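You operate a simulated robot arm through the tools that you are given. There is no shell and no other tool.

You run a simulated robot arm. Do the job below in one go: nothing can be reset, and whatever is moved stays where it is left.

TASK
Wash the blue pen and stand it in the holder for its size.
Fine: wash it in the cleaner, then dab it dry on the felt.
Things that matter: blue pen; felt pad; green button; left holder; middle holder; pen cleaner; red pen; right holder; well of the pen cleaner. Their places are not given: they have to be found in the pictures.

Only the result counts: the job must be done as asked and must still hold three seconds after the hand-in. Knocking over, shifting, dropping, spilling or breaking anything else fails it.

THE ROBOT
A 7-joint arm with a fingered hand, fixed in place. Base frame: the origin is at the foot of the arm, x ahead of it, y to its left, z up. Readings come in m, degrees, newtons and seconds.
With the tool pointing down near the work surface it reaches from about 0.2 to 0.8 m from the base axis. Its first joint turns from -166.0 to 166.0 degrees. Payload 4.9 kg.
The TCP is the grasp point between the finger pads, 0.032 m short of the fingertips. In the tool frame z runs along the fingers and y along their closing line. Largest opening 0.192 m; the body of the gripper starts 0.089 m behind the TCP. The gripper is a hand of 3 fingers: y runs from the thumb to the fingers, the wrist lies at [0, 0, -0.267] in the tool frame, and closing takes about 1.5 s.
Orientation is that of the tool frame in the base frame, as a unit quaternion [w, x, y, z]. With the fingers straight down and closing along the base's y, the tool's x points along the base's -x, its y along +y and its z along -z.

THE INTERFACE
- The arm moves only by the tool send_rows. Its argument "steps" is a list that holds one entry, the list of rows, each a list of 7 numbers: the turn, a rotation vector about the tool's x, y, z in units of 60 degrees (1.0 is 60 degrees), then the shift along the tool's x, y, z in units of 400 mm (1.0 is 400 mm), then the finger opening in mm, from 0 to 192. In form: [[[rx, ry, rz, x, y, z, hand], ...]]. A call has 1 to 20 rows; each row is the pose to reach, as a shift and turn from the pose commanded when the call began, along the tool's axes at that moment. A call with a number of a shift or a turn outside -1 to 1 is refused whole. Each row takes 0.2 s and may step no farther than 0.05 m and 8.6 degrees from the row before; otherwise, or with a gripper value out of range, the whole call is refused. Where a pose cannot be reached the arm comes as near as it can. A force on the tool above 40 N (or 10 N above the force at the start of the call, whichever is more), or a blocked arm, ends the call early, and 0.2 s more pass. The fingers move at their own pace (about 0.153 m/s each) and stop on an object; they squeeze with about 23 N. The grip force told is the motor's: it shows also when the fingers shut on nothing. Time passes only in rows, and 0.2 s behind the last, so rows that repeat a pose let the fingers close. The reply holds the time, the measured pose of the TCP, the force on the tool along the base axes, the opening and the grip force, in the units named above and with some noise, with the torque about the TCP (base axes, N m) and any sound that the robot's microphone picked up.
- Cameras (640 x 400 px; columns grow to the right, rows downward): "scene" is fixed at [0.0504, 0.493, 1.5529]; the picture's right is [-0.42, -0.91, 0.00], its down [-0.73, 0.34, -0.59] and it looks along [0.53, -0.25, -0.81] (base axes); focal length 318 px, centre (320, 200). "wrist" rides on the gripper at [0.08, -0.046, -0.113] in the tool frame; the picture's right is [0.50, 0.87, 0.00], its down [-0.67, 0.39, -0.63] and it looks along [-0.55, 0.32, 0.78] (tool axes); focal length 226 px, centre (320, 200).
- camera(camera): a new picture of that camera. No time passes.
- set_grasp(shape): the hand has 3 fingers and takes this shape, open, in about a second: jaw (thumb against the fingers, like two jaws); tri (thumb and two fingers); tip (a fingertip pinch); poke (one finger out to press); point (the index stretched); flat (the hand flat); cup (the hand cupped); fist (a fist). The gripper value then closes the fingers along that shape, each until it touches; the sizes above hold for jaw. It gives what a move gives, with no picture.
- locate(camera, pixels): for up to 12 pixels [column, row] of the newest picture of that camera ("zoom" is the newest enlarged one), the place [x, y, z] in the base frame of the surface seen there, good to about 0.002 m, but the place of the scene camera against the robot may be out by one fixed shift of up to 0.012 m in any direction. No time passes.
- enlarge(camera, box): a new picture of the part [left, top, right, bottom] of that camera's present view, enlarged. No time passes.
- job_done(): hands the job in; it is judged then, once.

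Unless the task says otherwise, let go and move clear before handing in.

The tools are called after "Emit:" as name(argument=value, ...) on one line, values as JSON. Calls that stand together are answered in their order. send_rows: Moves the arm, as the interface text tells. Its arguments: {"type":"object","properties":{"steps":{"type":"array"}},"required":["steps"]} The other tools are called the same way: set_grasp (shape) gives the hand a shape; camera (camera) takes a picture; locate (camera, pixels) gives the place of the surface under pixels of a picture; enlarge (camera, box) takes an enlarged picture of a part of a camera's view; job_done () hands the job in.

At the start:

```text
clock: 0.0
tcp_pos: [0.5016, 0.3867, 1.0963]
tcp_rot: [0.0, 0.0, 1.0, 0.0]
contact_force: [0.4, -0.2, 0.5]
moment: [-0.01, -0.02, 0.01]
width: 0.1916
finger_force: 0.0
shape: jaw
```

scene: 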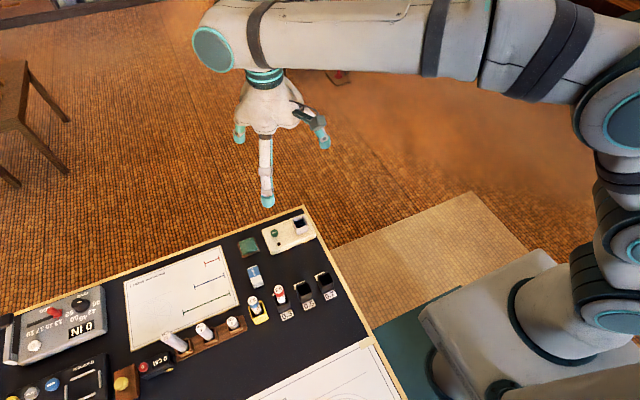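
wrist: 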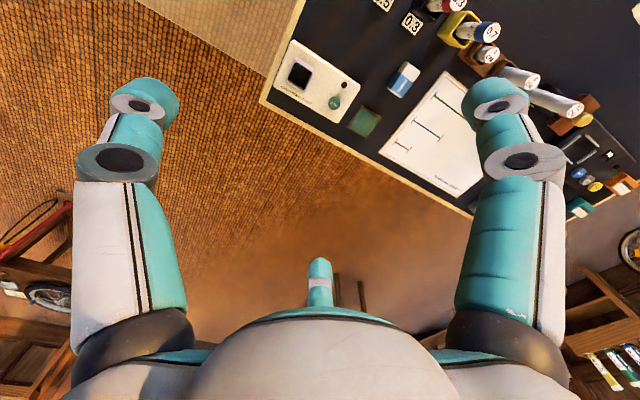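

The scene picture shows a desk with holders around (280-325, 285-310), a cleaner near (290, 235), and a felt pad near (248, 245). I'll enlarge these areas to identify everything.

Emit:
enlarge(camera="scene", box=[220, 210, 360, 330])

Emit:
enlarge(camera="scene", box=[100, 230, 280, 400])

Emit:
enlarge(camera="wrist", box=[260, 0, 540, 180])

```text
3.33 times, centred on (290, 270) of scene
```

zoom: 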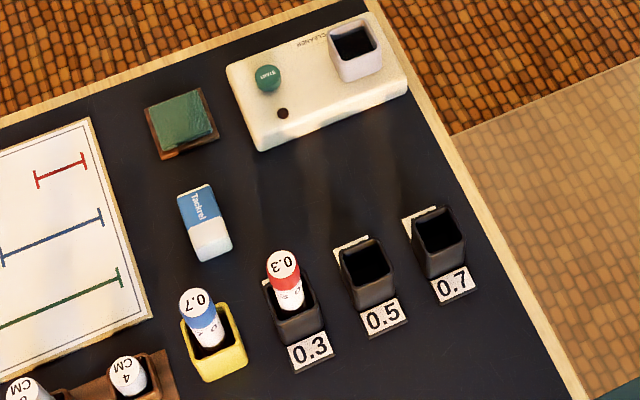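

```text
2.35 times, centred on (190, 315) of scene
```

zoom: 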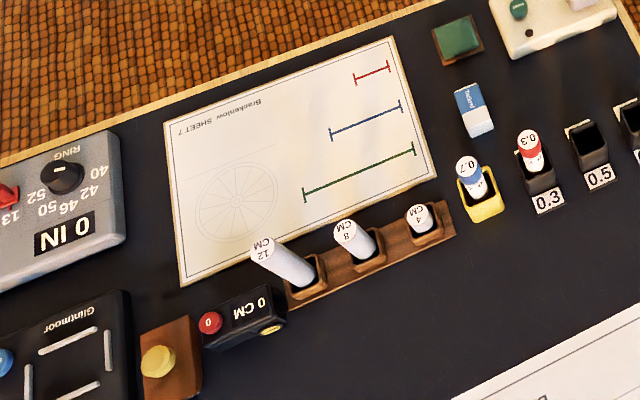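

```text
2.22 times, centred on (400, 90) of wrist
```

zoom: 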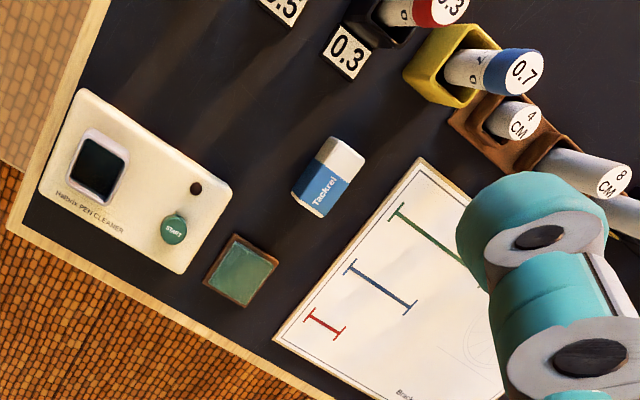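

The blue pen (cap reads 0.7) stands in the yellow stand; the empty holder labelled 0.7 is its target. I'll retake the zoom and locate the key features.

Emit:
enlarge(camera="scene", box=[220, 210, 360, 330])

```text
3.33 times, centred on (290, 270) of scene
```

zoom: 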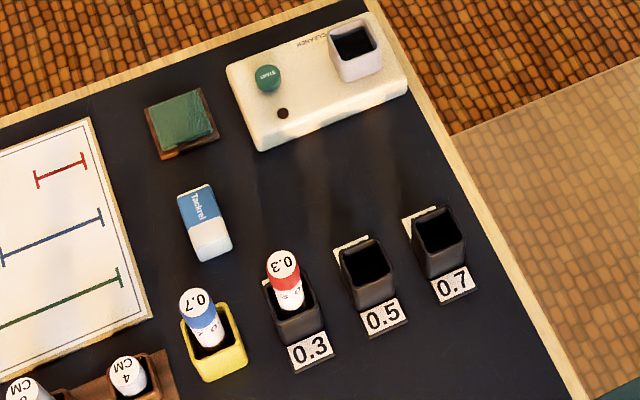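

Emit:
locate(camera="zoom", pixels=[[198, 301], [201, 325], [214, 344], [283, 263], [268, 76], [283, 113], [352, 42], [182, 122], [205, 220], [440, 232], [368, 266], [230, 340]])

Emit:
locate(camera="zoom", pixels=[[331, 34], [368, 24], [380, 54], [340, 66], [411, 215], [446, 206], [465, 240], [428, 250], [300, 200], [183, 335], [245, 360], [205, 375]])

```text
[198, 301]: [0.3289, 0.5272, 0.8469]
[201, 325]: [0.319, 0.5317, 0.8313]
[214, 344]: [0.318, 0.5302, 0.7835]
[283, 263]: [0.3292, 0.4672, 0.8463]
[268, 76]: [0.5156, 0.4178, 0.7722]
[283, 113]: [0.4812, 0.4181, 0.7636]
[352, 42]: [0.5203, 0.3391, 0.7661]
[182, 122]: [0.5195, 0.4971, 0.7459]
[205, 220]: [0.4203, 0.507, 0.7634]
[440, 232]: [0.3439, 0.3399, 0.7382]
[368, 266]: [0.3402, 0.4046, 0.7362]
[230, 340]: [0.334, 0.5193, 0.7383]
```

```text
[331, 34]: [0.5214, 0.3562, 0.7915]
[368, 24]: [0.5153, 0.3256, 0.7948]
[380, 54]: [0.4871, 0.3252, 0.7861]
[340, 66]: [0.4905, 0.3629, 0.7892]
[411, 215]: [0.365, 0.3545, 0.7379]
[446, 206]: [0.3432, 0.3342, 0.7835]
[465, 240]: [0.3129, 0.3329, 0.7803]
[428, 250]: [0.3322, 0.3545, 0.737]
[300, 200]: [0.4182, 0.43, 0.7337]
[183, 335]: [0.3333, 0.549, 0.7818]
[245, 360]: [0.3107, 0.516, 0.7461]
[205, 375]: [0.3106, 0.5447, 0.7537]
```

The desk top is at z≈0.733, pen top ≈0.847, holder rims ≈0.785. The wrist picture shows three fingers spread widely, so I'll test how the hand looks when narrowed, up here in free space.

Emit:
send_rows(steps=[[[0, 0, 0, 0, 0, 0, 60], [0, 0, 0, 0, 0, 0, 60], [0, 0, 0, 0, 0, 0, 60], [0, 0, 0, 0, 0, 0, 60], [0, 0, 0, 0, 0, 0, 60]]])

Emit:
camera(camera="wrist")

Emit:
enlarge(camera="scene", box=[200, 50, 360, 220])

```text
clock: 1.2
tcp_pos: [0.5017, 0.3859, 1.0954]
tcp_rot: [0.0, 0.001, 1.0, 0.0]
contact_force: [0.5, -0.4, 0.6]
moment: [-0.02, -0.01, 0.0]
width: 0.0606
finger_force: 0.1
shape: jaw
```

```text
taken
```

wrist: 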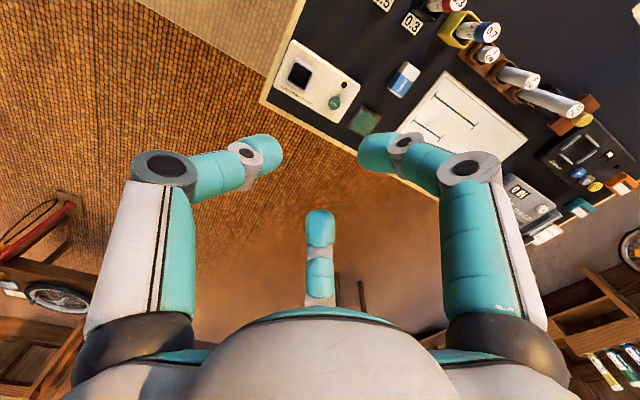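

```text
2.35 times, centred on (280, 135) of scene
```

zoom: 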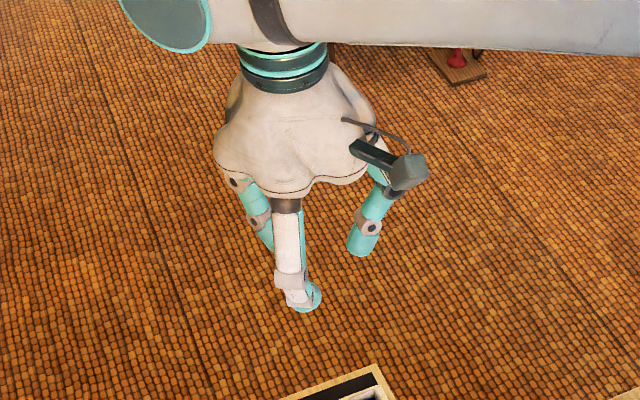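

In jaw at 60 mm the knuckles bulge to about 0.08–0.1 m radius around (165,170) and (470,170). I'll test the tip and tri shapes too, to choose the slimmest grip next to the red pen.

Emit:
set_grasp(shape="tip")

Emit:
camera(camera="wrist")

Emit:
send_rows(steps=[[[0, 0, 0, 0, 0, 0, 30], [0, 0, 0, 0, 0, 0, 30], [0, 0, 0, 0, 0, 0, 30], [0, 0, 0, 0, 0, 0, 30], [0, 0, 0, 0, 0, 0, 30]]])

Emit:
camera(camera="wrist")

Emit:
enlarge(camera="scene", box=[200, 50, 360, 220])

Emit:
set_grasp(shape="tri")

Emit:
send_rows(steps=[[[0, 0, 0, 0, 0, 0, 30], [0, 0, 0, 0, 0, 0, 30], [0, 0, 0, 0, 0, 0, 30], [0, 0, 0, 0, 0, 0, 30], [0, 0, 0, 0, 0, 0, 30]]])

Emit:
camera(camera="wrist")

Emit:
enlarge(camera="scene", box=[200, 50, 360, 220])

```text
clock: 2.1
tcp_pos: [0.502, 0.3853, 1.0952]
tcp_rot: [0.0, 0.001, 1.0, 0.0]
contact_force: [0.4, 0.2, 0.5]
moment: [0.0, 0.01, -0.02]
width: 0.1919
finger_force: 0.1
shape: tip
```

```text
taken
```

wrist: 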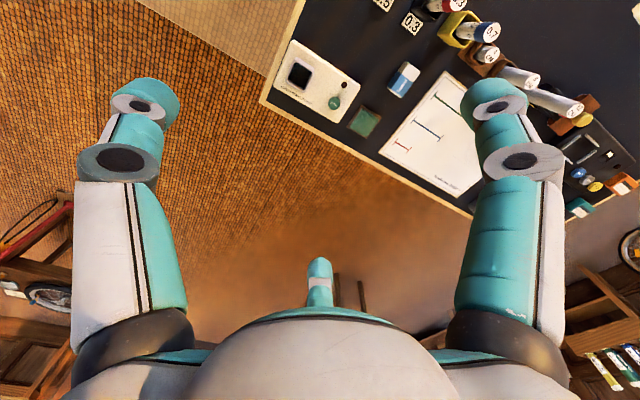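

```text
clock: 3.3
tcp_pos: [0.5016, 0.386, 1.0967]
tcp_rot: [0.0, 0.0, 1.0, 0.0]
contact_force: [0.0, 0.0, -0.1]
moment: [-0.02, -0.02, 0.0]
width: 0.0306
finger_force: 0.0
shape: tip
```

```text
taken
```

wrist: 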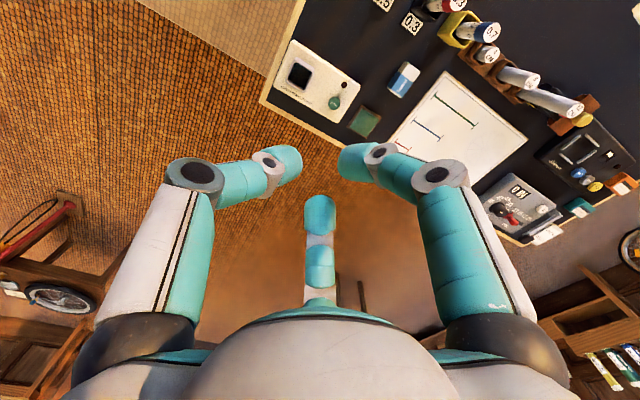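

```text
2.35 times, centred on (280, 135) of scene
```

zoom: 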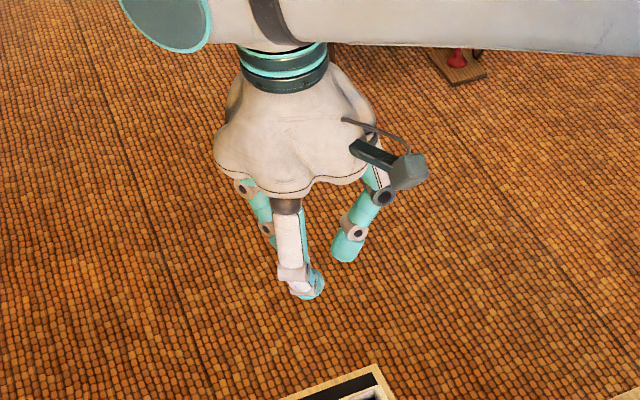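

```text
clock: 4.2
tcp_pos: [0.5009, 0.3864, 1.0964]
tcp_rot: [0.0, 0.0, 1.0, 0.0]
contact_force: [-0.3, 0.3, 0.5]
moment: [-0.03, -0.03, -0.03]
width: 0.1922
finger_force: 0.1
shape: tri
```

```text
clock: 5.4
tcp_pos: [0.501, 0.3869, 1.0964]
tcp_rot: [0.0, 0.0, 1.0, 0.0]
contact_force: [0.2, -0.4, 0.2]
moment: [0.0, 0.0, 0.01]
width: 0.0303
finger_force: 0.1
shape: tri
```

```text
taken
```

wrist: 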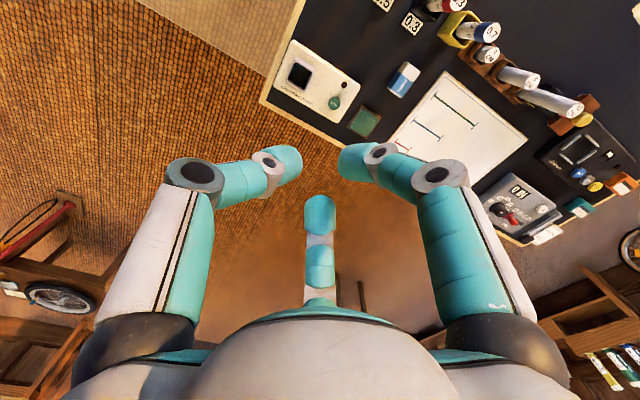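

```text
2.35 times, centred on (280, 135) of scene
```

zoom: 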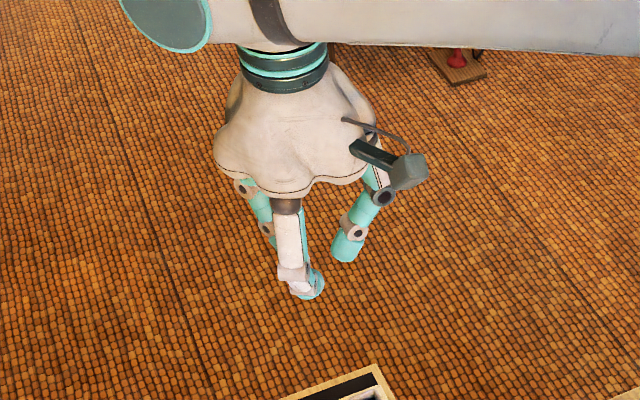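

All shapes close as a symmetric three-finger pinch. Now I'll measure neighbours (the 4 CM gauge) and compare scene and wrist locating to find the scene-camera offset.

Emit:
enlarge(camera="wrist", box=[270, 0, 550, 175])

Emit:
locate(camera="zoom", pixels=[[523, 69], [443, 8], [520, 123], [175, 228], [240, 272], [97, 168], [195, 188], [328, 180], [610, 185], [160, 265], [345, 50], [283, 10]])

Emit:
enlarge(camera="scene", box=[180, 260, 300, 350])

```text
2.29 times, centred on (410, 88) of wrist
```

zoom: 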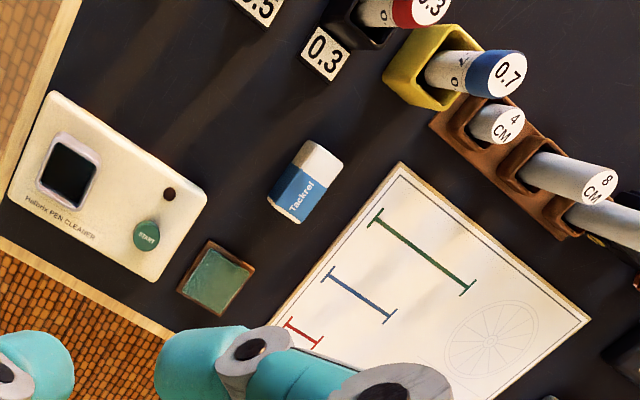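

```text
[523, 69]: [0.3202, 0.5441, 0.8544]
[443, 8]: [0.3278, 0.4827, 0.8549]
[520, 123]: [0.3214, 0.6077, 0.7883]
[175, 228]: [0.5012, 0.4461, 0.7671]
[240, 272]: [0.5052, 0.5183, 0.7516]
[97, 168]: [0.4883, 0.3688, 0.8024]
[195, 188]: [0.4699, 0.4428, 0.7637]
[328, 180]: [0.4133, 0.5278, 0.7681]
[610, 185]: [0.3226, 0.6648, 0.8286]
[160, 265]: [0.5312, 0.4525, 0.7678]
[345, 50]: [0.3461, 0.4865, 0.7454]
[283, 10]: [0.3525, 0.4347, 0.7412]
```

```text
4.44 times, centred on (240, 305) of scene
```

zoom: 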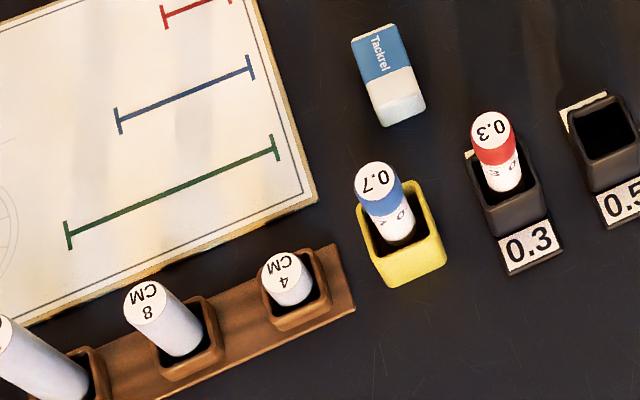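

The wrist view gives pen top ≈(0.320,0.544,0.854) versus scene (0.329,0.527,0.847), so the scene camera is offset by about (−0.007,+0.012,+0.007); I'll trust the wrist. I move above the blue pen turned 60°, so one finger points over the low gauge and the others straddle the red pen.

Emit:
send_rows(steps=[[[0, 0, -0.1, 0.045, 0.039, 0.035, 120], [0, 0, -0.2, 0.09, 0.0785, 0.07, 120], [0, 0, -0.3, 0.135, 0.118, 0.105, 120], [0, 0, -0.4, 0.18, 0.157, 0.14, 120], [0, 0, -0.5, 0.225, 0.196, 0.175, 120], [0, 0, -0.6, 0.27, 0.2355, 0.21, 120], [0, 0, -0.7, 0.315, 0.275, 0.245, 120], [0, 0, -0.8, 0.36, 0.314, 0.28, 120], [0, 0, -0.9, 0.405, 0.353, 0.315, 120], [0, 0, -1.0, 0.45, 0.3925, 0.35, 120], [0, 0, -1.0, 0.45, 0.3925, 0.35, 120]]])

Emit:
camera(camera="wrist")

Emit:
camera(camera="scene")

```text
clock: 7.8
tcp_pos: [0.3212, 0.5438, 0.9561]
tcp_rot: [0.0, -0.501, 0.865, 0.001]
contact_force: [-0.5, -0.4, 1.1]
moment: [0.03, 0.05, -0.01]
width: 0.1194
finger_force: 0.1
shape: tri
```

```text
taken
```

wrist: 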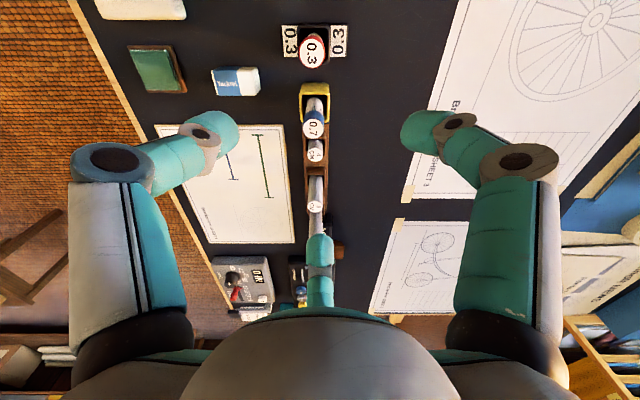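

```text
taken
```

scene: 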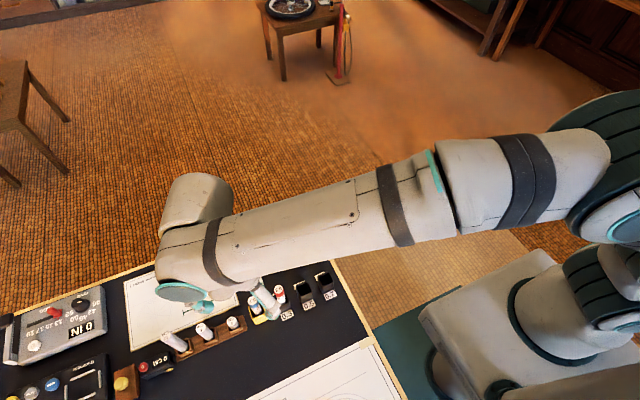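

Now the wrist sits above the row: blue pen at (313,125), red pen at (312,50). I enlarge and locate them.

Emit:
enlarge(camera="wrist", box=[250, 20, 380, 220])

```text
2.00 times, centred on (315, 120) of wrist
```

zoom: 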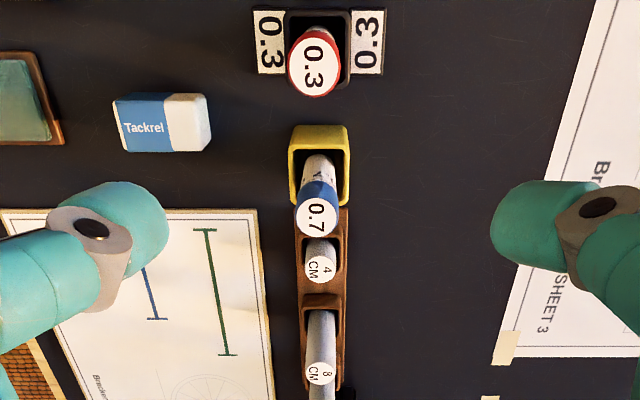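

Emit:
locate(camera="zoom", pixels=[[317, 215], [317, 203], [317, 230], [301, 215], [333, 215], [316, 185], [317, 165], [313, 60], [320, 262], [292, 190], [350, 190], [320, 130]])

```text
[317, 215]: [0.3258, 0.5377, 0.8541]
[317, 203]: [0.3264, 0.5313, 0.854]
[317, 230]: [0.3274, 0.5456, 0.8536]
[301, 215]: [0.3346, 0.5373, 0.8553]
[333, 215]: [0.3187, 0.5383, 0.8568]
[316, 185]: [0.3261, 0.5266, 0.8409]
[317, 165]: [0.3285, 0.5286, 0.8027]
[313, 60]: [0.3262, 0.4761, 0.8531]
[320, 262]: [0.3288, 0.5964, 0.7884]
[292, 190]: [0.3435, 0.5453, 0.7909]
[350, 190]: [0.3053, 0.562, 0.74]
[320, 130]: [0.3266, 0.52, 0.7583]
```

The pen top centre is at ≈(0.3265,0.538,0.854), Ø≈17 mm and upright, with its holder rim at 0.791. I'll centre on it, narrow the fingers to 60 mm, and lower the TCP to z≈0.832.

Emit:
send_rows(steps=[[[0, 0, 0, 0.0057, -0.0177, 0, 60], [0, 0, 0, 0.0057, -0.0177, 0, 60], [0, 0, 0, 0.0057, -0.0177, 0.06, 60], [0, 0, 0, 0.0057, -0.0177, 0.12, 60], [0, 0, 0, 0.0057, -0.0177, 0.17, 60]]])

Emit:
camera(camera="wrist")

Emit:
enlarge(camera="wrist", box=[220, 80, 420, 240])

```text
clock: 9.0
tcp_pos: [0.3289, 0.5376, 0.8876]
tcp_rot: [0.001, -0.5, 0.866, 0.0]
contact_force: [-0.5, -1.0, 0.3]
moment: [-0.01, -0.02, -0.01]
width: 0.0603
finger_force: 0.1
shape: tri
```

```text
taken
```

wrist: 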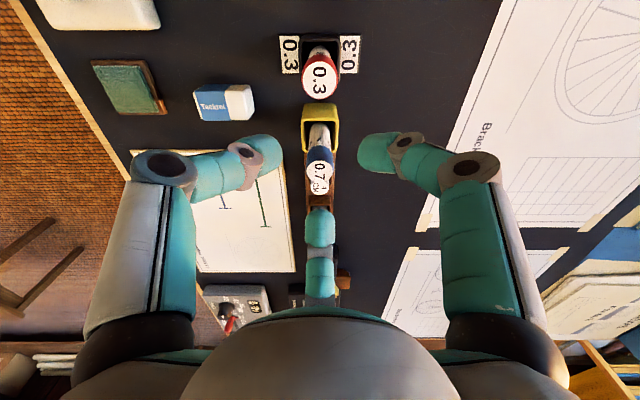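

```text
2.50 times, centred on (320, 160) of wrist
```

zoom: 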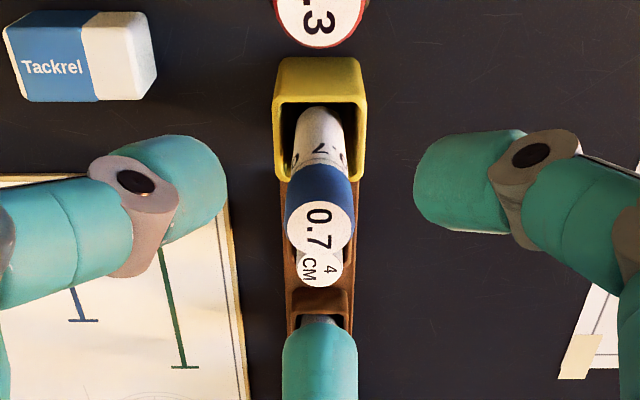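

The pen top at zoom (321,225) lies almost exactly on the tool axis. I verify once with locate and then descend.

Emit:
locate(camera="zoom", pixels=[[321, 225], [292, 225], [350, 225], [321, 202], [321, 248], [322, 145], [320, 85], [320, 335], [205, 190], [435, 185]])

```text
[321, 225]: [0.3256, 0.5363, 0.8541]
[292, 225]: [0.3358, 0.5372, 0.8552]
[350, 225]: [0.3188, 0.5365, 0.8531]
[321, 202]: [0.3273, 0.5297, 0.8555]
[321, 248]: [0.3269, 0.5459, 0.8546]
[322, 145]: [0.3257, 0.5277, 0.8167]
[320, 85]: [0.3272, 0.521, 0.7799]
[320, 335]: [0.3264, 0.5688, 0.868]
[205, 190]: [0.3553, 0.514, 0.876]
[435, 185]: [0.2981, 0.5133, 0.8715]
```

Alignment is confirmed (pen axis ≈(0.327,0.537)). I descend 56 mm and close.

Emit:
send_rows(steps=[[[0, 0, 0, 0, 0, 0.035, 60], [0, 0, 0, 0, 0, 0.07, 60], [0, 0, 0, 0, 0, 0.105, 60], [0, 0, 0, 0, 0, 0.14, 60], [0, 0, 0, 0, 0, 0.14, 60]]])

Emit:
enlarge(camera="wrist", box=[220, 80, 420, 240])

Emit:
camera(camera="wrist")

```text
clock: 10.2
tcp_pos: [0.326, 0.538, 0.8326]
tcp_rot: [-0.001, -0.5, 0.866, 0.0]
contact_force: [-0.6, -0.4, 0.7]
moment: [-0.01, -0.03, 0.0]
width: 0.0604
finger_force: 0.1
shape: tri
```

```text
2.50 times, centred on (320, 160) of wrist
```

zoom: 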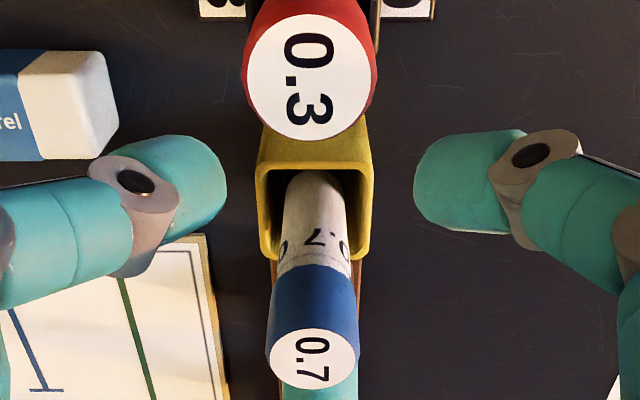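

```text
taken
```

wrist: 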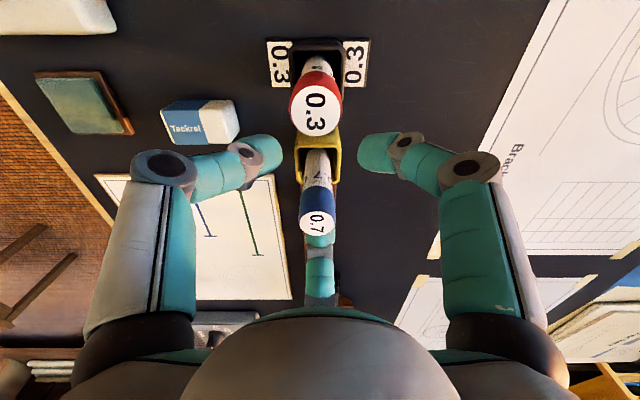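

The pen is centred between the fingers and nothing touches the red pen. I close now.

Emit:
send_rows(steps=[[[0, 0, 0, 0, 0, 0, 30], [0, 0, 0, 0, 0, 0, 10], [0, 0, 0, 0, 0, 0, 0], [0, 0, 0, 0, 0, 0, 0], [0, 0, 0, 0, 0, 0, 0], [0, 0, 0, 0, 0, 0, 0]]])

Emit:
enlarge(camera="wrist", box=[220, 80, 420, 240])

```text
clock: 11.6
tcp_pos: [0.3262, 0.5372, 0.8317]
tcp_rot: [-0.001, -0.5, 0.866, 0.0]
contact_force: [-0.3, 0.0, 1.0]
moment: [0.02, -0.01, 0.02]
width: 0.0139
finger_force: 23.3
shape: tri
```

```text
2.50 times, centred on (320, 160) of wrist
```

zoom: 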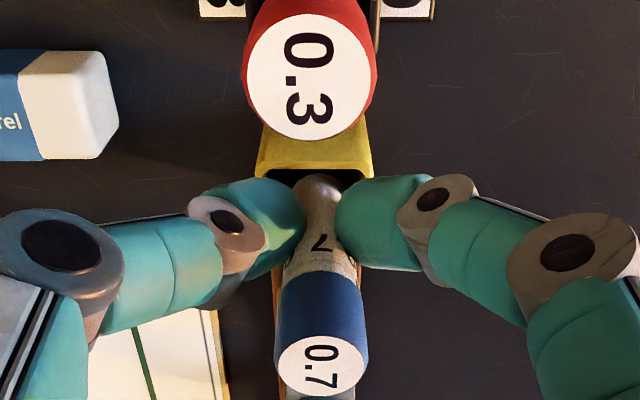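

The pen is held (width 13.9 mm, 23 N). I lift it straight up 0.13 m.

Emit:
send_rows(steps=[[[0, 0, 0, 0, 0, -0.03, 0], [0, 0, 0, 0, 0, -0.06, 0], [0, 0, 0, 0, 0, -0.1, 0], [0, 0, 0, 0, 0, -0.15, 0], [0, 0, 0, 0, 0, -0.2, 0], [0, 0, 0, 0, 0, -0.26, 0], [0, 0, 0, 0, 0, -0.32, 0], [0, 0, 0, 0, 0, -0.32, 0]]])

Emit:
camera(camera="wrist")

Emit:
enlarge(camera="scene", box=[180, 200, 360, 340])

```text
clock: 13.4
tcp_pos: [0.3263, 0.538, 0.9597]
tcp_rot: [0.0, -0.5, 0.866, -0.001]
contact_force: [-0.7, -0.1, 0.2]
moment: [-0.02, -0.01, -0.01]
width: 0.0138
finger_force: 22.9
shape: tri
```

```text
taken
```

wrist: 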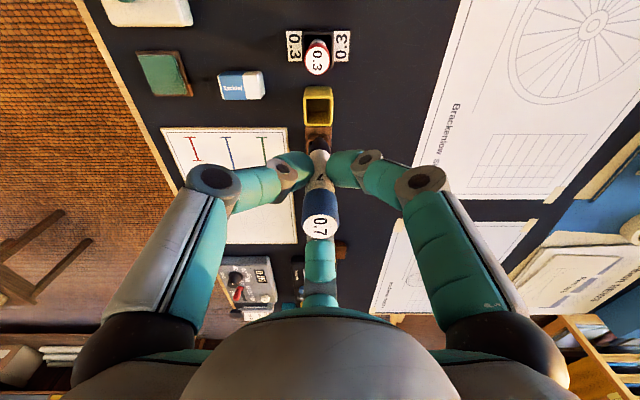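

```text
2.86 times, centred on (270, 270) of scene
```

zoom: 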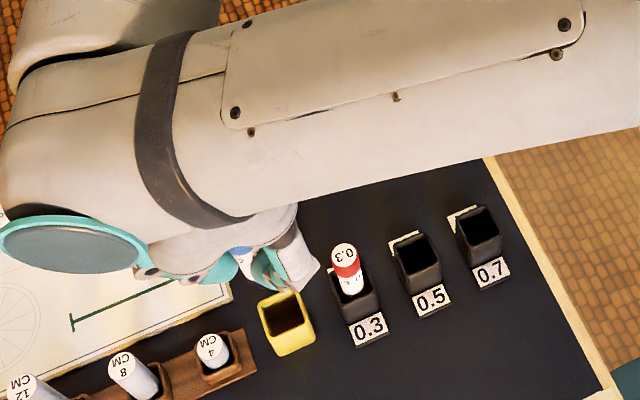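

The pen is in hand and the rest is undisturbed. I carry it at a safe height to the cleaner to inspect the well with the wrist camera.

Emit:
send_rows(steps=[[[0, 0, 0, 0, 0, -0.075, 0], [0, 0, 0, 0.021, -0.0748, -0.075, 0], [0, 0, 0, 0.042, -0.1495, -0.075, 0], [0, 0, 0, 0.063, -0.224, -0.075, 0], [0, 0, 0, 0.084, -0.299, -0.075, 0], [0, 0, 0, 0.105, -0.374, -0.075, 0], [0, 0, 0, 0.126, -0.4485, -0.075, 0], [0, 0, 0, 0.147, -0.523, -0.075, 0], [0, 0, 0, 0.1685, -0.598, -0.075, 0], [0, 0, 0, 0.1685, -0.598, -0.075, 0]]])

Emit:
camera(camera="wrist")

Emit:
enlarge(camera="wrist", box=[220, 60, 420, 220])

Emit:
camera(camera="scene")

```text
clock: 15.6
tcp_pos: [0.4987, 0.3599, 0.9898]
tcp_rot: [0.001, -0.5, 0.866, 0.0]
contact_force: [0.1, -0.3, -0.1]
moment: [0.0, 0.0, -0.01]
width: 0.0137
finger_force: 23.0
shape: tri
```

```text
taken
```

wrist: 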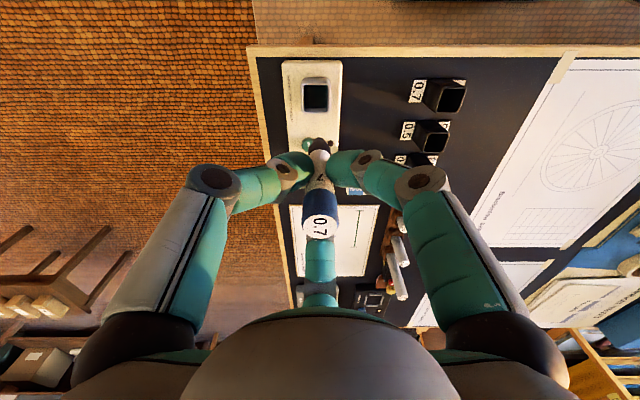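

```text
2.50 times, centred on (320, 140) of wrist
```

zoom: 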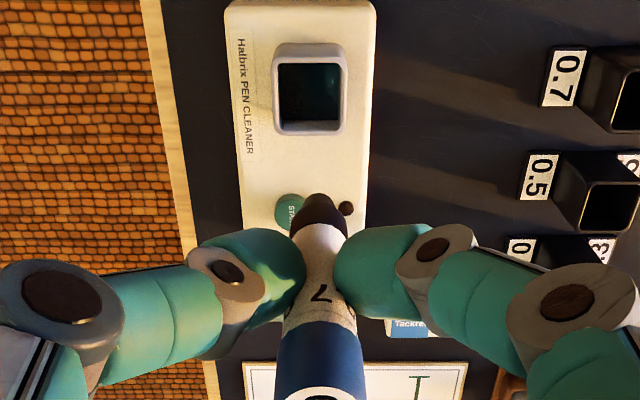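

```text
taken
```

scene: 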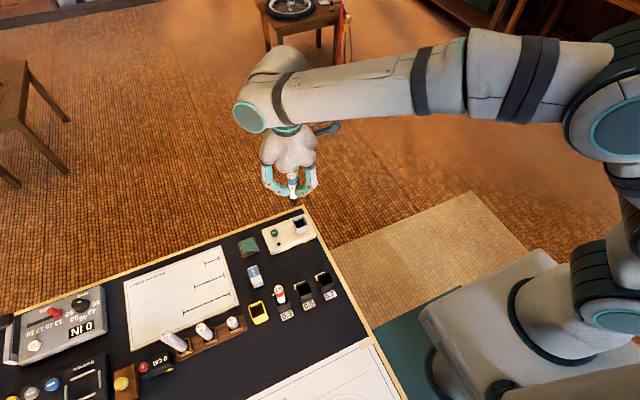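

The well (zoom (310,90)), START button (288,210), lamp (346,208) and the pen's dark tip (318,200) are visible. I locate them along with the 0.7 holder.

Emit:
locate(camera="zoom", pixels=[[310, 95], [278, 62], [342, 60], [340, 125], [278, 128], [310, 128], [310, 55], [288, 205], [346, 208], [318, 196], [318, 205], [250, 180]])

Emit:
locate(camera="wrist", pixels=[[445, 98], [432, 83], [465, 84], [458, 112], [428, 108], [432, 138], [310, 97], [316, 72], [316, 112]])

```text
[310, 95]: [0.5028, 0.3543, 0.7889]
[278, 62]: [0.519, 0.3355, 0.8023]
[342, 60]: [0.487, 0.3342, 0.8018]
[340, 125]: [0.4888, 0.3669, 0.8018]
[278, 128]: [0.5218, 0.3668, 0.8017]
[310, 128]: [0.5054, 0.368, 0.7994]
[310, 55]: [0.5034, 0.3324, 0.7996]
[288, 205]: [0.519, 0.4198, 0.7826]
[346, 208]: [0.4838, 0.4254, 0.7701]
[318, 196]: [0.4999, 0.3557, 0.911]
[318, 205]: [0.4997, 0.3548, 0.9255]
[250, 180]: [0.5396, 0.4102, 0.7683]
```

```text
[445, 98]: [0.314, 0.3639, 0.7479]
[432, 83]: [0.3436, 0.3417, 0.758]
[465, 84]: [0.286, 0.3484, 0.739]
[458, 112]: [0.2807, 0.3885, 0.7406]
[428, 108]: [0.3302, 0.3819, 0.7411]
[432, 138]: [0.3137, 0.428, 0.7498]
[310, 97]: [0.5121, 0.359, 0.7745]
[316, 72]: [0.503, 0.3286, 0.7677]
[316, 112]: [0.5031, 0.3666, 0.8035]
```

The well's rim centre is ≈(0.504,0.351,0.802), with an inner width ≈0.03, and the pen tip hangs ≈0.087 below the TCP. I'll centre above the well and lower part-way for a check.

Emit:
send_rows(steps=[[[0, 0, 0, 0.0139, -0.021, 0, 0], [0, 0, 0, 0.0139, -0.021, 0.05, 0], [0, 0, 0, 0.0139, -0.021, 0.1, 0], [0, 0, 0, 0.0139, -0.021, 0.15, 0], [0, 0, 0, 0.0139, -0.021, 0.19, 0], [0, 0, 0, 0.0139, -0.021, 0.19, 0]]])

Emit:
camera(camera="wrist")

Emit:
enlarge(camera="wrist", box=[260, 80, 380, 180])

Emit:
enlarge(camera="scene", box=[230, 150, 350, 260])

```text
clock: 17.0
tcp_pos: [0.5038, 0.3522, 0.9141]
tcp_rot: [0.0, -0.499, 0.866, 0.0]
contact_force: [-0.4, -1.4, -0.6]
moment: [-0.03, 0.0, 0.01]
width: 0.014
finger_force: 22.8
shape: tri
```

```text
taken
```

wrist: 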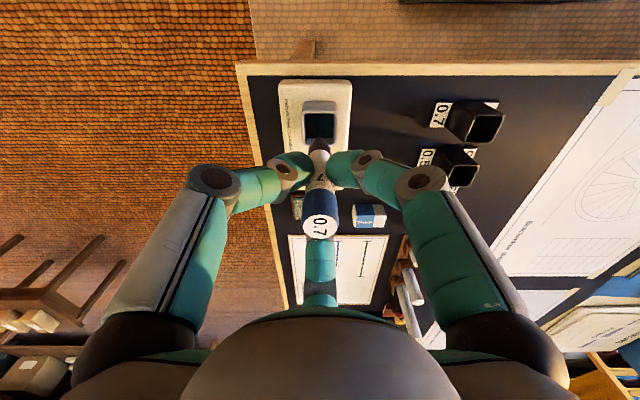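

```text
4.00 times, centred on (320, 130) of wrist
```

zoom: 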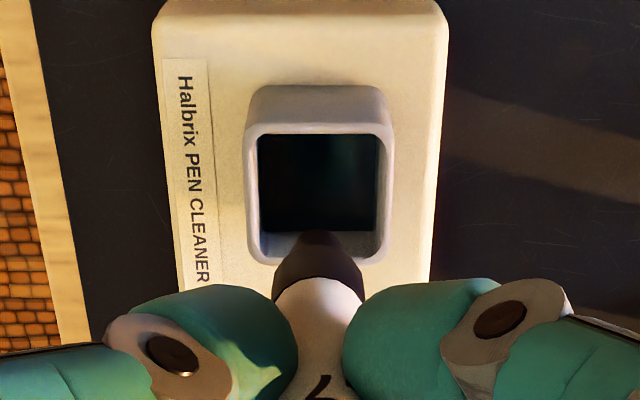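

```text
3.64 times, centred on (290, 205) of scene
```

zoom: 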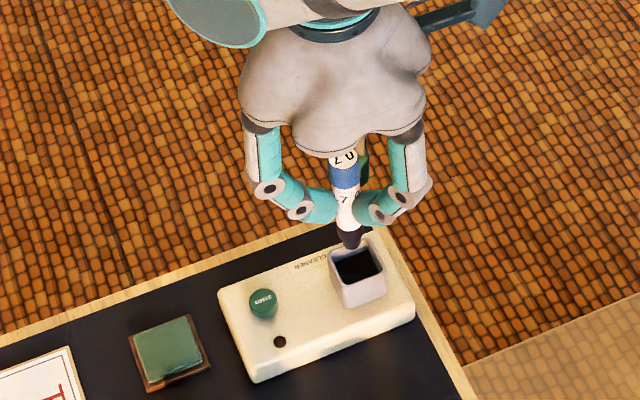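

Emit:
locate(camera="zoom", pixels=[[340, 252], [378, 243], [385, 272], [347, 284], [352, 243], [350, 235], [360, 262], [262, 300]])

Emit:
enlarge(camera="wrist", box=[260, 80, 380, 180])

Emit:
locate(camera="zoom", pixels=[[253, 132], [384, 128], [384, 258], [253, 258], [317, 237], [317, 250], [317, 260], [318, 129], [317, 180], [317, 220], [285, 255], [350, 255]])

```text
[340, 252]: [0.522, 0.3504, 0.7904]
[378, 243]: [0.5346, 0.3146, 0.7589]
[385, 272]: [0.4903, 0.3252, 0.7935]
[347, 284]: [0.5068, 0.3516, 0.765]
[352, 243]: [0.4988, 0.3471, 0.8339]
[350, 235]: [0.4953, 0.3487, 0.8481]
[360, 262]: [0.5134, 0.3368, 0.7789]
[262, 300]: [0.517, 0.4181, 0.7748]
```

```text
4.00 times, centred on (320, 130) of wrist
```

zoom: 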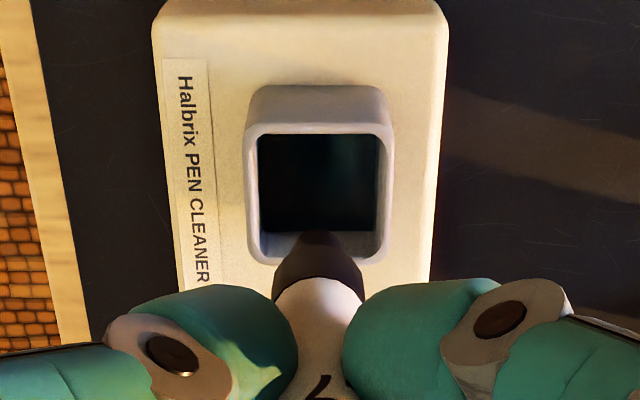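

```text
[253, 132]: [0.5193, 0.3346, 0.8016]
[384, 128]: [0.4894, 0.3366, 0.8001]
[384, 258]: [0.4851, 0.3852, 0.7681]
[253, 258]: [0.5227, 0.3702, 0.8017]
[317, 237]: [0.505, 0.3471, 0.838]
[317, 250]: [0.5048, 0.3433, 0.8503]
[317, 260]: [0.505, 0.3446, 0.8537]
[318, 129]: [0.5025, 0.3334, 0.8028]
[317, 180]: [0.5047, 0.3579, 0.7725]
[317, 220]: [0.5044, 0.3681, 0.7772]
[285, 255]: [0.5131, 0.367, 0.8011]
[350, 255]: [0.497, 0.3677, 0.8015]
```

The pen (x≈0.505, axis y≈0.352) is centred over the well (centre (0.504,0.352)). I lower it in, slowly at the end.

Emit:
send_rows(steps=[[[0, 0, 0, 0, 0, 0.03, 0], [0, 0, 0, 0, 0, 0.06, 0], [0, 0, 0, 0, 0, 0.09, 0], [0, 0, 0, 0, 0, 0.12, 0], [0, 0, 0, 0, 0, 0.14, 0], [0, 0, 0, 0, 0, 0.15, 0], [0, 0, 0, 0, 0, 0.15, 0]]])

Emit:
enlarge(camera="wrist", box=[240, 80, 400, 220])

Emit:
enlarge(camera="scene", box=[230, 160, 350, 270])

```text
clock: 18.6
tcp_pos: [0.5061, 0.3525, 0.8581]
tcp_rot: [0.004, -0.501, 0.866, 0.0]
contact_force: [-1.0, -0.8, 28.1]
moment: [-0.04, 0.0, -0.02]
width: 0.0149
finger_force: 22.6
shape: tri
```

```text
2.86 times, centred on (320, 150) of wrist
```

zoom: 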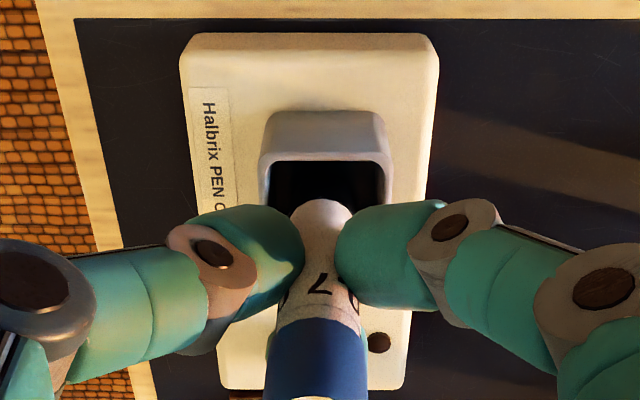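

```text
3.64 times, centred on (290, 215) of scene
```

zoom: 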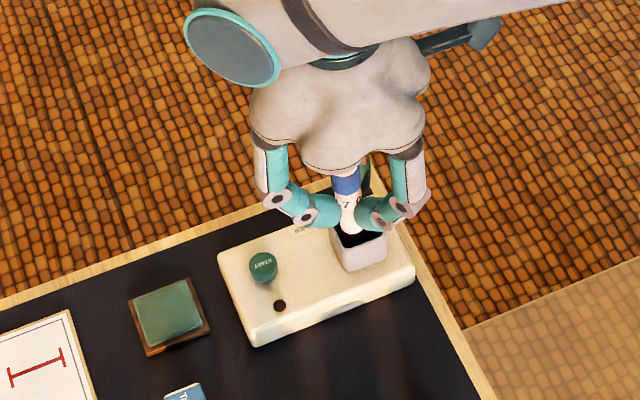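

The pen has bottomed in the well (28 N at TCP z≈0.858). I ease up to remove the load, then open slowly.

Emit:
send_rows(steps=[[[0, 0, 0, 0, 0, -0.005, 0], [0, 0, 0, 0, 0, -0.01, 0], [0, 0, 0, 0, 0, -0.01, 0]]])

```text
clock: 19.4
tcp_pos: [0.5045, 0.3517, 0.857]
tcp_rot: [0.0, -0.499, 0.866, 0.001]
contact_force: [1.3, -0.5, 16.1]
moment: [0.05, -0.09, 0.01]
width: 0.0148
finger_force: 23.0
shape: tri
```

Still 16 N on the tip; I raise another 2–3 mm.

Emit:
send_rows(steps=[[[0, 0, 0, 0, 0, -0.004, 0], [0, 0, 0, 0, 0, -0.004, 0]]])

```text
clock: 20.0
tcp_pos: [0.5034, 0.3495, 0.8589]
tcp_rot: [-0.001, -0.5, 0.866, 0.0]
contact_force: [0.9, 0.8, 5.1]
moment: [0.08, -0.05, -0.01]
width: 0.0145
finger_force: 23.0
shape: tri
```

Only 5 N remains. I open gradually.

Emit:
send_rows(steps=[[[0, 0, 0, 0, 0, 0, 16], [0, 0, 0, 0, 0, 0, 20], [0, 0, 0, 0, 0, 0, 25], [0, 0, 0, 0, 0, 0, 35], [0, 0, 0, 0, 0, 0, 45], [0, 0, 0, 0, 0, 0, 60], [0, 0, 0, 0, 0, 0, 60]]])

Emit:
camera(camera="wrist")

Emit:
enlarge(camera="scene", box=[230, 160, 350, 270])

```text
clock: 21.6
tcp_pos: [0.5047, 0.3508, 0.8601]
tcp_rot: [0.0, -0.5, 0.866, 0.0]
contact_force: [-0.3, 0.0, 0.5]
moment: [0.03, 0.0, 0.0]
width: 0.0594
finger_force: 0.2
shape: tri
```

```text
taken
```

wrist: 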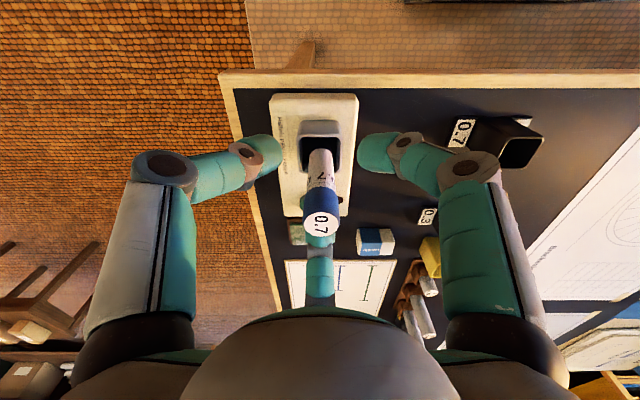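

```text
3.64 times, centred on (290, 215) of scene
```

zoom: 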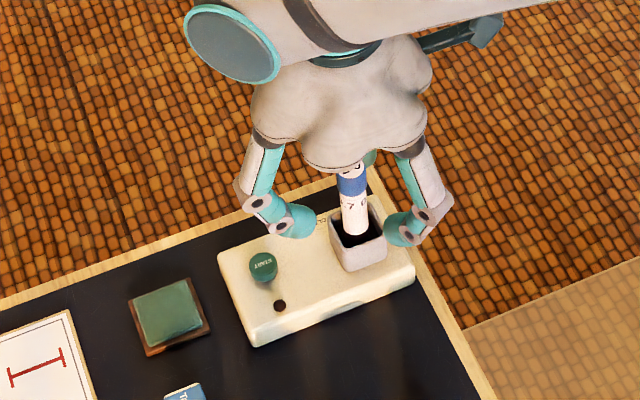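

The pen stands upright in the well. I raise the hand clear and check it.

Emit:
send_rows(steps=[[[0, 0, 0, 0, 0, -0.03, 60], [0, 0, 0, 0, 0, -0.08, 60], [0, 0, 0, 0, 0, -0.14, 60], [0, 0, 0, 0, 0, -0.2, 60], [0, 0, 0, 0, 0, -0.26, 60], [0, 0, 0, 0, 0, -0.32, 60], [0, 0, 0, 0, 0, -0.32, 60]]])

Emit:
camera(camera="wrist")

Emit:
enlarge(camera="wrist", box=[250, 60, 390, 180])

Emit:
enlarge(camera="scene", box=[230, 160, 350, 270])

```text
clock: 23.2
tcp_pos: [0.5044, 0.3495, 0.9889]
tcp_rot: [0.0, -0.499, 0.866, 0.0]
contact_force: [-0.1, 0.3, -0.2]
moment: [-0.01, -0.02, 0.01]
width: 0.0595
finger_force: 0.0
shape: tri
```

```text
taken
```

wrist: 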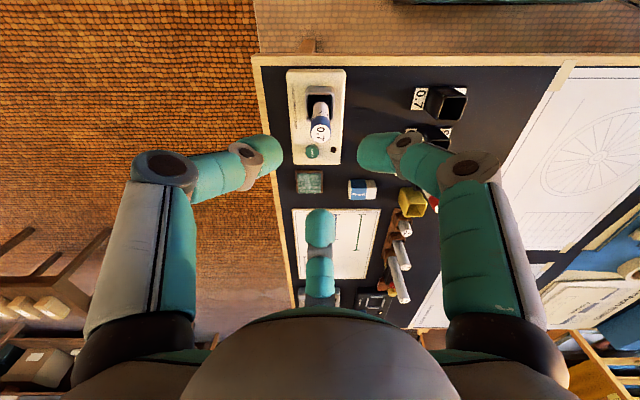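

```text
3.33 times, centred on (320, 120) of wrist
```

zoom: 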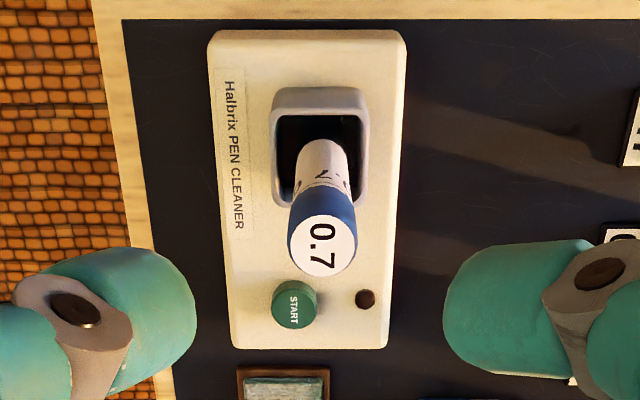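

```text
3.64 times, centred on (290, 215) of scene
```

zoom: 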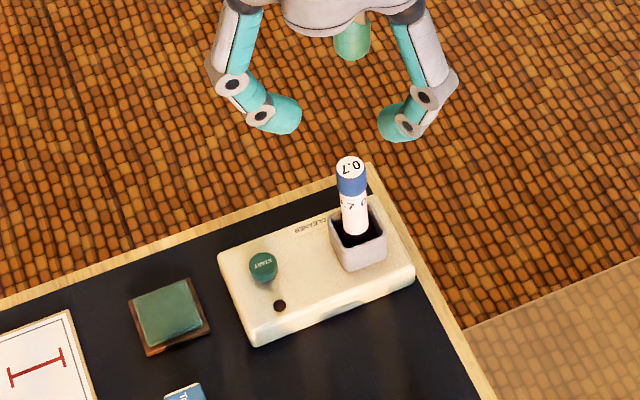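

Emit:
enlarge(camera="wrist", box=[250, 60, 390, 180])

Emit:
locate(camera="zoom", pixels=[[322, 245], [296, 245], [350, 245], [322, 220], [322, 270], [320, 165], [292, 310], [276, 305], [310, 305], [294, 325], [365, 298], [285, 385]])

Emit:
set_grasp(shape="poke")

Emit:
camera(camera="wrist")

Emit:
enlarge(camera="scene", box=[200, 110, 380, 250])

```text
3.33 times, centred on (320, 120) of wrist
```

zoom: 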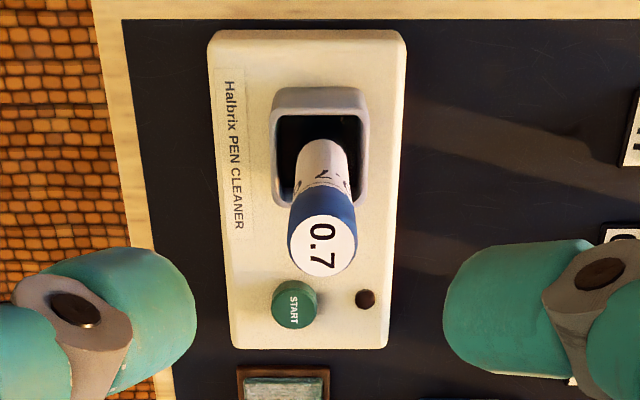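

```text
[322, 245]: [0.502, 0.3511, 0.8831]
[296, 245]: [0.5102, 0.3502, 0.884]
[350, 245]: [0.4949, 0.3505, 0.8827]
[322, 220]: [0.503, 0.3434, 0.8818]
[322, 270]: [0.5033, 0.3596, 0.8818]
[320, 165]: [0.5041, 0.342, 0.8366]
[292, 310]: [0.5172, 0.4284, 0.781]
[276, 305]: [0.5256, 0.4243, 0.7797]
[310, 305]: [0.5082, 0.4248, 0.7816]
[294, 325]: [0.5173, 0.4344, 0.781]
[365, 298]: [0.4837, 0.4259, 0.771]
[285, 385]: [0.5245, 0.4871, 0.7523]
```

```text
clock: 24.1
tcp_pos: [0.5049, 0.3493, 0.9881]
tcp_rot: [0.0, -0.5, 0.866, 0.0]
contact_force: [0.2, -0.3, -0.3]
moment: [-0.04, 0.01, -0.01]
width: 0.0
finger_force: 0.0
shape: poke
```

```text
taken
```

wrist: 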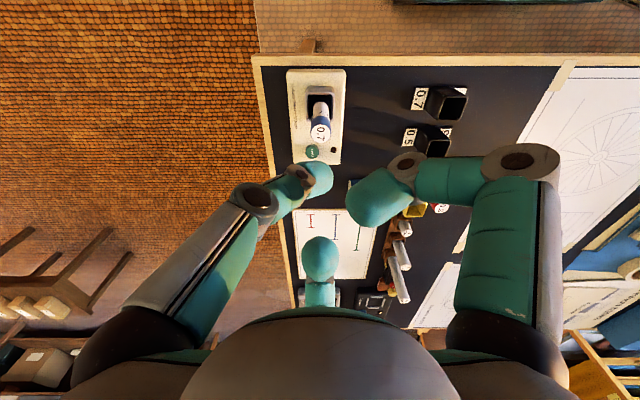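

```text
2.86 times, centred on (290, 180) of scene
```

zoom: 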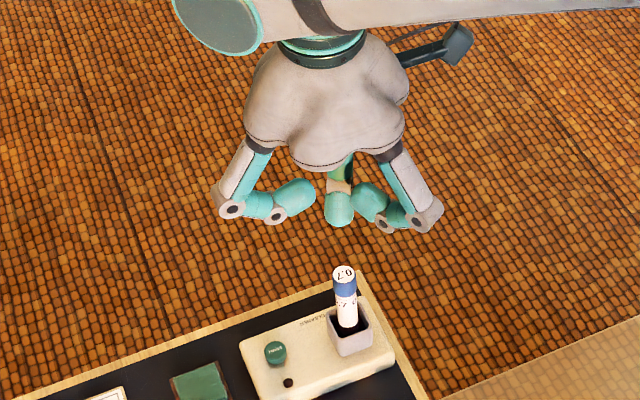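

The pen stands vertical (top at (0.503,0.351,0.883)), and the START button is at (0.517,0.426,0.781) with the poke shape now set. I measure where the fingers are in this shape.

Emit:
enlarge(camera="wrist", box=[230, 130, 430, 290])

Emit:
locate(camera="wrist", pixels=[[320, 168], [328, 178], [310, 180], [300, 175], [255, 195], [370, 195], [350, 205], [375, 222], [405, 165], [320, 240], [320, 270], [520, 160]])

```text
2.50 times, centred on (330, 210) of wrist
```

zoom: 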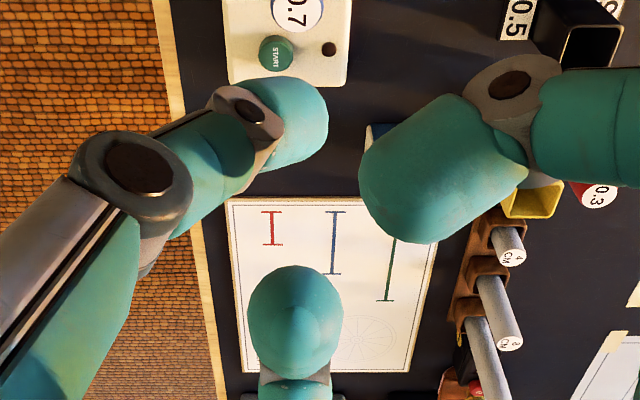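

```text
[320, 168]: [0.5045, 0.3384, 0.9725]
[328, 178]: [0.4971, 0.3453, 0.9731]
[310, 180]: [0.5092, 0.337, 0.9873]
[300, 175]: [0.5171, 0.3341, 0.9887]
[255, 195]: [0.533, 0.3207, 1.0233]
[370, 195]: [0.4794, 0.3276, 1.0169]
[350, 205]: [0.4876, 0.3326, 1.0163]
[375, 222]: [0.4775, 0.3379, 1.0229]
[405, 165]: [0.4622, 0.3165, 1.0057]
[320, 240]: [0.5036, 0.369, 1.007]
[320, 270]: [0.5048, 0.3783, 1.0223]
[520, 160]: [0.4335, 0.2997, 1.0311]
```

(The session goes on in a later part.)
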